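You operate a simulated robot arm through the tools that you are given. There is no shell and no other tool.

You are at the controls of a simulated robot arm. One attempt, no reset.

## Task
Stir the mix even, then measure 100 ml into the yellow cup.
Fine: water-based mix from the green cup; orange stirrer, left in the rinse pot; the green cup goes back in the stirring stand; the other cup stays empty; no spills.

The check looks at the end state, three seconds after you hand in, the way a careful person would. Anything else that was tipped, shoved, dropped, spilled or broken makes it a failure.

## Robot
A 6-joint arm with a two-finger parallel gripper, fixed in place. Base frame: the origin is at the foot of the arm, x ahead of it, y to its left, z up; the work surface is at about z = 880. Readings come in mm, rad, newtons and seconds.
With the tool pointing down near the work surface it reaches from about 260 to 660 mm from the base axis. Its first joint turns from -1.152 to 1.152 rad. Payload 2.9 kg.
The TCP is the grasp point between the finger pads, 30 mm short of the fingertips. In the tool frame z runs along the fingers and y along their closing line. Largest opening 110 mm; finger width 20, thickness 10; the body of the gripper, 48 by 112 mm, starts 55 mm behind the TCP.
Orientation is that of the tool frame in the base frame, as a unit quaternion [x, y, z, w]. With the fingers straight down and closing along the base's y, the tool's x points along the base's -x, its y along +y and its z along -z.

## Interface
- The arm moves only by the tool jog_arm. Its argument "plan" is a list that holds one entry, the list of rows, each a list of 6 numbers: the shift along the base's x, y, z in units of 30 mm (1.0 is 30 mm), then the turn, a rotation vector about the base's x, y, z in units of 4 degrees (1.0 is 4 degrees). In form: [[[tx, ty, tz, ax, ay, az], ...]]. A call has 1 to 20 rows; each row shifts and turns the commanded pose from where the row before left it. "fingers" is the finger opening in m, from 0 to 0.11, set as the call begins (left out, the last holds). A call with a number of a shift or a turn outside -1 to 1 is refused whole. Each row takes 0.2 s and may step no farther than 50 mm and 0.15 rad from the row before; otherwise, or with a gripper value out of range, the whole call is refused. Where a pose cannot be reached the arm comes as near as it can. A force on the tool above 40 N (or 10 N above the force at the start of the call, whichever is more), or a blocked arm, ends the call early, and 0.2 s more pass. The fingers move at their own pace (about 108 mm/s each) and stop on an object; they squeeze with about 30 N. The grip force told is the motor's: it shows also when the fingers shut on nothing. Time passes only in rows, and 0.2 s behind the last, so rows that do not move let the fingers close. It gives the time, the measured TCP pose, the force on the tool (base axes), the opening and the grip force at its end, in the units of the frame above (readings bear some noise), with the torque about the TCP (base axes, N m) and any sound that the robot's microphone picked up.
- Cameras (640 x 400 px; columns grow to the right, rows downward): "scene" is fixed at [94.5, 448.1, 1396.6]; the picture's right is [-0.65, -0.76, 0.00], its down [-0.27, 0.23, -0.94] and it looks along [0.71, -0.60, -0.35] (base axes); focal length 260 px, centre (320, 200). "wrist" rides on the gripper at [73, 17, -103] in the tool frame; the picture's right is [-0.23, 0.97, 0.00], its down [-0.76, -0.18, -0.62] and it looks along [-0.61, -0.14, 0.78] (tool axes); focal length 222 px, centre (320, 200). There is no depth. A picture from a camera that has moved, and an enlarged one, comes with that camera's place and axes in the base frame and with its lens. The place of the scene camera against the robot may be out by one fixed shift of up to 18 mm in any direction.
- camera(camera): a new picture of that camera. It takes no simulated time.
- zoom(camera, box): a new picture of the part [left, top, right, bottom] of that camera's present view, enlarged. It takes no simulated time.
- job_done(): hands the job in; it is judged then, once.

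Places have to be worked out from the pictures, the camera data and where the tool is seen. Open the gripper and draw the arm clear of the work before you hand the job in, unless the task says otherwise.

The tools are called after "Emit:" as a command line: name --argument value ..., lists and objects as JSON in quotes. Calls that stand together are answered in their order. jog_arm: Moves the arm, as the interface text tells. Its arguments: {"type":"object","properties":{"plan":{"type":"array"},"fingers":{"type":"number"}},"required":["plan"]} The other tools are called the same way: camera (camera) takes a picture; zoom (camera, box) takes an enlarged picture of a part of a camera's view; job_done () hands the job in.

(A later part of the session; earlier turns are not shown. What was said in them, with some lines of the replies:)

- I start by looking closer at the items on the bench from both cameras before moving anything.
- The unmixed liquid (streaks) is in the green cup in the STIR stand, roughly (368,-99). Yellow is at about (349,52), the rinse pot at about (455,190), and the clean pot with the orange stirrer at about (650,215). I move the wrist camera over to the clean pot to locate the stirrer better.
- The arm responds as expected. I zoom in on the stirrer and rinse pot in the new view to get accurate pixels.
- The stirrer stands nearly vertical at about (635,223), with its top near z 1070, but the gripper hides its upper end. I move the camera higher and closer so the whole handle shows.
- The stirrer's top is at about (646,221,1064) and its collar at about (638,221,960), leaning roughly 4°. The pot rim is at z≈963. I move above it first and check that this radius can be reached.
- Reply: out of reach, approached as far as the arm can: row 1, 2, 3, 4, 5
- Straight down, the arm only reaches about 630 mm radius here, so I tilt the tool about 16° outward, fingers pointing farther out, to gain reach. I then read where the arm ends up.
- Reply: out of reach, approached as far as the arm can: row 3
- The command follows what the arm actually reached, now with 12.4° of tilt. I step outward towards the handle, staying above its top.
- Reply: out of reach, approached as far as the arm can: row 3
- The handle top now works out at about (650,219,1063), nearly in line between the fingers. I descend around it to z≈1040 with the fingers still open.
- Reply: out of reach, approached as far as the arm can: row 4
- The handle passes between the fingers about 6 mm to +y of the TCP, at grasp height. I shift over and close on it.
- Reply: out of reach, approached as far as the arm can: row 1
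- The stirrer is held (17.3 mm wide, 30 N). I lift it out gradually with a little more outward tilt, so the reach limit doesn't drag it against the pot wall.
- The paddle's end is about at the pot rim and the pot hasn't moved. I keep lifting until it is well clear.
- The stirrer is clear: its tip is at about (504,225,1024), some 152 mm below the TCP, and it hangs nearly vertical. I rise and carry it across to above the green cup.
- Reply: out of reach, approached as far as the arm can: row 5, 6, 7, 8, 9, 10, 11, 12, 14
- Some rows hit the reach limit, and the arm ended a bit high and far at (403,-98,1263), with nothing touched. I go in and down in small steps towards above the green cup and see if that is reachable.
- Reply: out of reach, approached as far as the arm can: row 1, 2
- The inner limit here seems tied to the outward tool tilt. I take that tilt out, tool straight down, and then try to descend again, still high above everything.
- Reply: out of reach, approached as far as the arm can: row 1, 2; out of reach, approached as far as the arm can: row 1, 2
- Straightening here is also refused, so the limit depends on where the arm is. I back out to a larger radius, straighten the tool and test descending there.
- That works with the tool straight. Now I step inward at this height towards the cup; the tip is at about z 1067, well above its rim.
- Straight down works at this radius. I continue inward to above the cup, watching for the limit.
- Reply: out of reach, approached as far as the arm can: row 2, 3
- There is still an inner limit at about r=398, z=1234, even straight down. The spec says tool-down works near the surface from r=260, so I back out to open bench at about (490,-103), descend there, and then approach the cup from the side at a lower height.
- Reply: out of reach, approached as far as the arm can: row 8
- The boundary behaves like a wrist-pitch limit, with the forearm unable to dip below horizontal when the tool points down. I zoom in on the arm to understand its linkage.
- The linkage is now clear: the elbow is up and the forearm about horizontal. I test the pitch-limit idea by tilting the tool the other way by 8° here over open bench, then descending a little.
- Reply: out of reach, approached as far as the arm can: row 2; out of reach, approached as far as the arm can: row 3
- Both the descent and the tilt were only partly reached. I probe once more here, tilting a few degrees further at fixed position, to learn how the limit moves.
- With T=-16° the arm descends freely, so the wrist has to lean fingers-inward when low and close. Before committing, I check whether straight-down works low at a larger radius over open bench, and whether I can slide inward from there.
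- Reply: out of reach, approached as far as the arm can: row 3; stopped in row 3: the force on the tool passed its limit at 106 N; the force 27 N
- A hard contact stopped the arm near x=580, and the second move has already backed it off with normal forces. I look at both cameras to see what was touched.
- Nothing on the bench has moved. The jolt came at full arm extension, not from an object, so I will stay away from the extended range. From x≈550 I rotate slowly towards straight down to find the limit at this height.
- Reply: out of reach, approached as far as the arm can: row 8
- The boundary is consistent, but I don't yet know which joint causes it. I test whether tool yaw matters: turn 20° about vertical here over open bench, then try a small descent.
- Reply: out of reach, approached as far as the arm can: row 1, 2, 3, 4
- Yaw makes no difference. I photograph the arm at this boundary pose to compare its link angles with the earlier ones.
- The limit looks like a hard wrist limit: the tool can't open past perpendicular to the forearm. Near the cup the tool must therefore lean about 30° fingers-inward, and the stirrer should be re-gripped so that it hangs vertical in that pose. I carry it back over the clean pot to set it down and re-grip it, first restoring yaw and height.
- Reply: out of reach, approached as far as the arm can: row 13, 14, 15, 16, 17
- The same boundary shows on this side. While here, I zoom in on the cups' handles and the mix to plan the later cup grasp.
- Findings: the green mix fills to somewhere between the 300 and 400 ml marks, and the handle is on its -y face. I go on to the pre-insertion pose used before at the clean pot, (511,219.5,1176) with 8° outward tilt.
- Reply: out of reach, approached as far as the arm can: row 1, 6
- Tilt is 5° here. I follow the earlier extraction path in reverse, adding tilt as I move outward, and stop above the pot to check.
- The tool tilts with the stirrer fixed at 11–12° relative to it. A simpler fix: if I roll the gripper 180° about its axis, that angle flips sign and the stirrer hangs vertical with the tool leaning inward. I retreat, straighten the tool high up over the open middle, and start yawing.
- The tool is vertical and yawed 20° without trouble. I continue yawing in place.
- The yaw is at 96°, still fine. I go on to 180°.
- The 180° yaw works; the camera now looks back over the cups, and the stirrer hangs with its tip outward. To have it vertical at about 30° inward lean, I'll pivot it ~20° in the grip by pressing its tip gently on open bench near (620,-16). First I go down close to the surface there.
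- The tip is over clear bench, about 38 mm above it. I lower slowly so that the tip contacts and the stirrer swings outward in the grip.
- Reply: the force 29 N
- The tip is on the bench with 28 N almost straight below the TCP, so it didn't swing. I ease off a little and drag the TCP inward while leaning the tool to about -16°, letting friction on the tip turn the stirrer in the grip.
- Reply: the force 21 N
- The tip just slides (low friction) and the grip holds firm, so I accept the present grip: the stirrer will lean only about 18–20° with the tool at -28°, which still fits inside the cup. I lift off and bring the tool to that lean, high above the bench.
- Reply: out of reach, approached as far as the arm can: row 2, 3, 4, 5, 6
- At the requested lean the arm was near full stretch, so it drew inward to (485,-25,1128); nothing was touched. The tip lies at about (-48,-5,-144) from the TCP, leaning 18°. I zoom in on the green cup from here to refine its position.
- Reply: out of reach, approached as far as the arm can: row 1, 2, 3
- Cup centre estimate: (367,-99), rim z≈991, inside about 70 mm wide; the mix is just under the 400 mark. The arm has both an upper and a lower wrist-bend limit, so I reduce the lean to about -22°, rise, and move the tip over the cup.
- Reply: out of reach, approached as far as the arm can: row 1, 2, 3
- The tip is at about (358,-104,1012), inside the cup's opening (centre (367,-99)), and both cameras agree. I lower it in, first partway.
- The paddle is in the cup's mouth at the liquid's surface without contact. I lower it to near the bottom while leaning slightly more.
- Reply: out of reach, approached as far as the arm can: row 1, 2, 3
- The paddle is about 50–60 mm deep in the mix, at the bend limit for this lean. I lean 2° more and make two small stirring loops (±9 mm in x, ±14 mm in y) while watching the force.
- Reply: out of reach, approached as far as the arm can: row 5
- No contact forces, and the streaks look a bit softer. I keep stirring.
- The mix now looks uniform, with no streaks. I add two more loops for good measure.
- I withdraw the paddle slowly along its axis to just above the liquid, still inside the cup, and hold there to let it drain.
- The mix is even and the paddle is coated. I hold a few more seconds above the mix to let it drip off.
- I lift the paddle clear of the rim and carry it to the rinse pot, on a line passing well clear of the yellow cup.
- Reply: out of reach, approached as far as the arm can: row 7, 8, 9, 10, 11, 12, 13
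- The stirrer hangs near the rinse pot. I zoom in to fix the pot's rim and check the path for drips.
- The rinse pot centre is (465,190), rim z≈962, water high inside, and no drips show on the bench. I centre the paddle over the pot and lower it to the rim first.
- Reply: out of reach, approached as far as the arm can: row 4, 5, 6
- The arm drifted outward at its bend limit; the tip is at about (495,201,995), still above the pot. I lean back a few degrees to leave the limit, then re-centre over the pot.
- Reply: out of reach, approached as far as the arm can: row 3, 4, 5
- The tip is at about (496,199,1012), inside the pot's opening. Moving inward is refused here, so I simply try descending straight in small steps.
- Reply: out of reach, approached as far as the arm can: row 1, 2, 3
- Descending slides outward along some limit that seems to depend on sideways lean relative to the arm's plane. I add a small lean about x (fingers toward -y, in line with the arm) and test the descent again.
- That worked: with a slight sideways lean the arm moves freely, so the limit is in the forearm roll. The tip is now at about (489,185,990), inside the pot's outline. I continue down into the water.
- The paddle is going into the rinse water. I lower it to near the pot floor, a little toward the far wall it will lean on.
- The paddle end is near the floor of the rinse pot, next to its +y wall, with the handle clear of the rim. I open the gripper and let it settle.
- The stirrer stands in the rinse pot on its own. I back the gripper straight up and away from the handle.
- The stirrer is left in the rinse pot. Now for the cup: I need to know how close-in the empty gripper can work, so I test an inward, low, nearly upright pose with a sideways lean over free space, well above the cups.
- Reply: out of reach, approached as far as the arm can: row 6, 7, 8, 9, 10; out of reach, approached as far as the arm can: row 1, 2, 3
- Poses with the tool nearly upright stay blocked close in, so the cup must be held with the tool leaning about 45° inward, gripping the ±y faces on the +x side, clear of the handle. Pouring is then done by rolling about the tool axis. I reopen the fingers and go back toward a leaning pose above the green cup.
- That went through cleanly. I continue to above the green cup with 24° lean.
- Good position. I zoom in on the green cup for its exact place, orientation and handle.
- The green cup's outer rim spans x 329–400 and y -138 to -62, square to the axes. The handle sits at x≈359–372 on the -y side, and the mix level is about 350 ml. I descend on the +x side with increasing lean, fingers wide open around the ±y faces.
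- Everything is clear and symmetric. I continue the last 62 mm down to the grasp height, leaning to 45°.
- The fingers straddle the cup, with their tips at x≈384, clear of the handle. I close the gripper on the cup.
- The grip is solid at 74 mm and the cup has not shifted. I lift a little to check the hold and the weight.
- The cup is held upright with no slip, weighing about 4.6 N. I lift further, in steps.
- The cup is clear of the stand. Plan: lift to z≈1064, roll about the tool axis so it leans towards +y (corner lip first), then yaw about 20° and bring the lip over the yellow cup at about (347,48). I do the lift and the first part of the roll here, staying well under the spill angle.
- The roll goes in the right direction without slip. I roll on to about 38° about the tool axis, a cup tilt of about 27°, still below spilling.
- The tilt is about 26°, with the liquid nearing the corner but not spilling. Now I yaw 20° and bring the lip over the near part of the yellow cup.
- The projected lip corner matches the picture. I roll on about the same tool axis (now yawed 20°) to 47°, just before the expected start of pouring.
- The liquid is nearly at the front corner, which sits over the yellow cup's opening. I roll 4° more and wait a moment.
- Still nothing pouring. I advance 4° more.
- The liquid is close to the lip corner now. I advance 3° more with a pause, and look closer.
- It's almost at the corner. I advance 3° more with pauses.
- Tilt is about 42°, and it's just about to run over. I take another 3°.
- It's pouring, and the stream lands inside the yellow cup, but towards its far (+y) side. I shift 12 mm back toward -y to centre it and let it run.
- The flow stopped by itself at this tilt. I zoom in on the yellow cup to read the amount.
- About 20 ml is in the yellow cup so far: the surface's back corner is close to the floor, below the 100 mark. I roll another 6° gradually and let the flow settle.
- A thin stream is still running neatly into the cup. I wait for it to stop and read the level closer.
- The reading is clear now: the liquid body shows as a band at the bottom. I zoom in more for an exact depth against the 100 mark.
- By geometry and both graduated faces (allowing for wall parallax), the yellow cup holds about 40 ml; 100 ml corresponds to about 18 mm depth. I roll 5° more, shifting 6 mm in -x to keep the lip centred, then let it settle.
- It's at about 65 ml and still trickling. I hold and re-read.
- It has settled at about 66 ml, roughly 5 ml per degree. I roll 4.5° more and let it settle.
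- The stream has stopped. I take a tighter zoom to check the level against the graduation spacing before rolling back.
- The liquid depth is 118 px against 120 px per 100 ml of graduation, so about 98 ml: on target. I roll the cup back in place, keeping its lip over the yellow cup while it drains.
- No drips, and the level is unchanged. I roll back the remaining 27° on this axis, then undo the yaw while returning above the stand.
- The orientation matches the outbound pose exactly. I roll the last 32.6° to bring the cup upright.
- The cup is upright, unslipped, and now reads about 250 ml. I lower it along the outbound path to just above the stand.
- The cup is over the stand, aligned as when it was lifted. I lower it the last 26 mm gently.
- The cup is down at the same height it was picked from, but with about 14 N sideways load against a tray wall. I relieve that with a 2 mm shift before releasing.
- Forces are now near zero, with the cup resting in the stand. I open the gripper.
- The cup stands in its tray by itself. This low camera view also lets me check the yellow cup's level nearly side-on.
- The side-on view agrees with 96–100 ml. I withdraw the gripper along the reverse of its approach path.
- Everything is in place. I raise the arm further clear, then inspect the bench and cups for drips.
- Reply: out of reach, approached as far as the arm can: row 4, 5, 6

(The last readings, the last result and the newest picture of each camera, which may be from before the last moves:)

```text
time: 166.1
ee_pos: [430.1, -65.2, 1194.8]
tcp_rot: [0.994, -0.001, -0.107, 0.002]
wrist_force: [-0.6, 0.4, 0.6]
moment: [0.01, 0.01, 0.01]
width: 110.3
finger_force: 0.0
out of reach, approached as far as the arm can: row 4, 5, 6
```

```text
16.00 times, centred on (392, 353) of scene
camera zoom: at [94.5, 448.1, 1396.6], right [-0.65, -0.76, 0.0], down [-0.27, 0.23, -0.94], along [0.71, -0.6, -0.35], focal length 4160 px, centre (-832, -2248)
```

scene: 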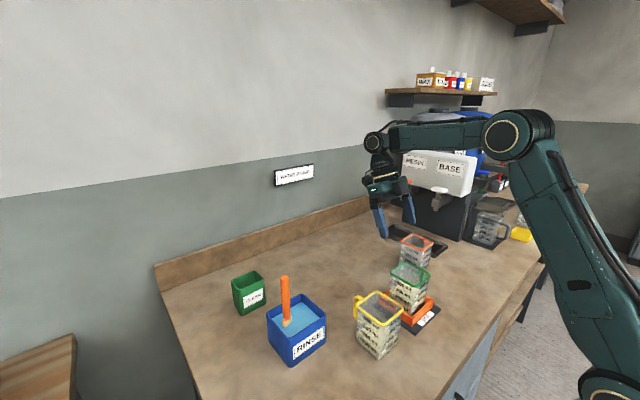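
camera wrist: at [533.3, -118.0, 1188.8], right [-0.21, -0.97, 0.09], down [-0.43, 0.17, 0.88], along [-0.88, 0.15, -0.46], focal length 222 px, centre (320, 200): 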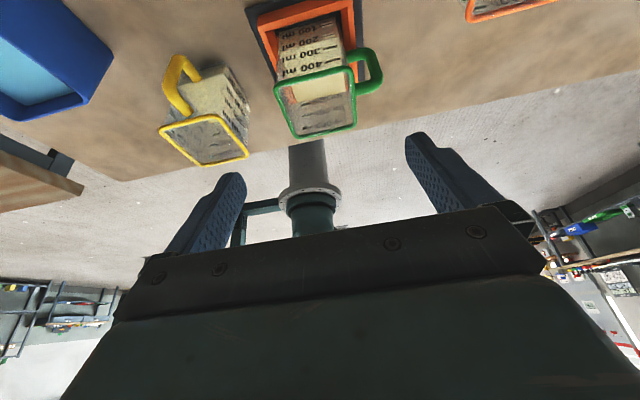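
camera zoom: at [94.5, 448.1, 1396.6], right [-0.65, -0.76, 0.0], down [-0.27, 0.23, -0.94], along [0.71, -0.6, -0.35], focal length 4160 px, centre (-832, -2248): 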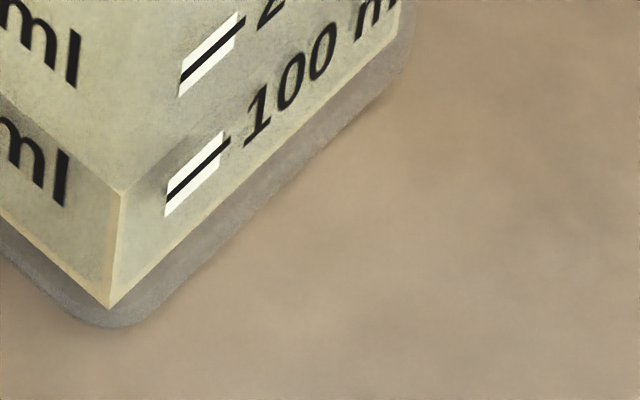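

No drips are visible anywhere. The mix is even, and the yellow cup holds about 98 ml. The green cup is back in its stand, the orange cup is empty and untouched, and the stirrer stands in the rinse pot. The gripper is open and the arm is clear above the work, so I hand in.

Emit:
job_done

```text
The job is handed in.
```

The job is handed in: the mix was stirred even and about 98 ml of it is in the yellow cup. I read the level from the camera against the cup's graduation marks, so expect it to be out by a few millilitres at most.

- **Green cup:** back in the stirring stand, with about 250 ml left in it.
- **Stirrer:** the orange one, left standing in the rinse pot.
- **Other cup:** I never touched the orange-rimmed cup, and it is still empty.
- **Spills:** none visible on the bench in the final pictures.

- **Bench contact:** before stirring I pressed and slid the clean stirrer's tip on the open bench, trying to turn it in the grip. It left no visible mark.
- **Arm jolt:** the arm jolted once to 106 N near full stretch. I saw nothing touched or moved by it.
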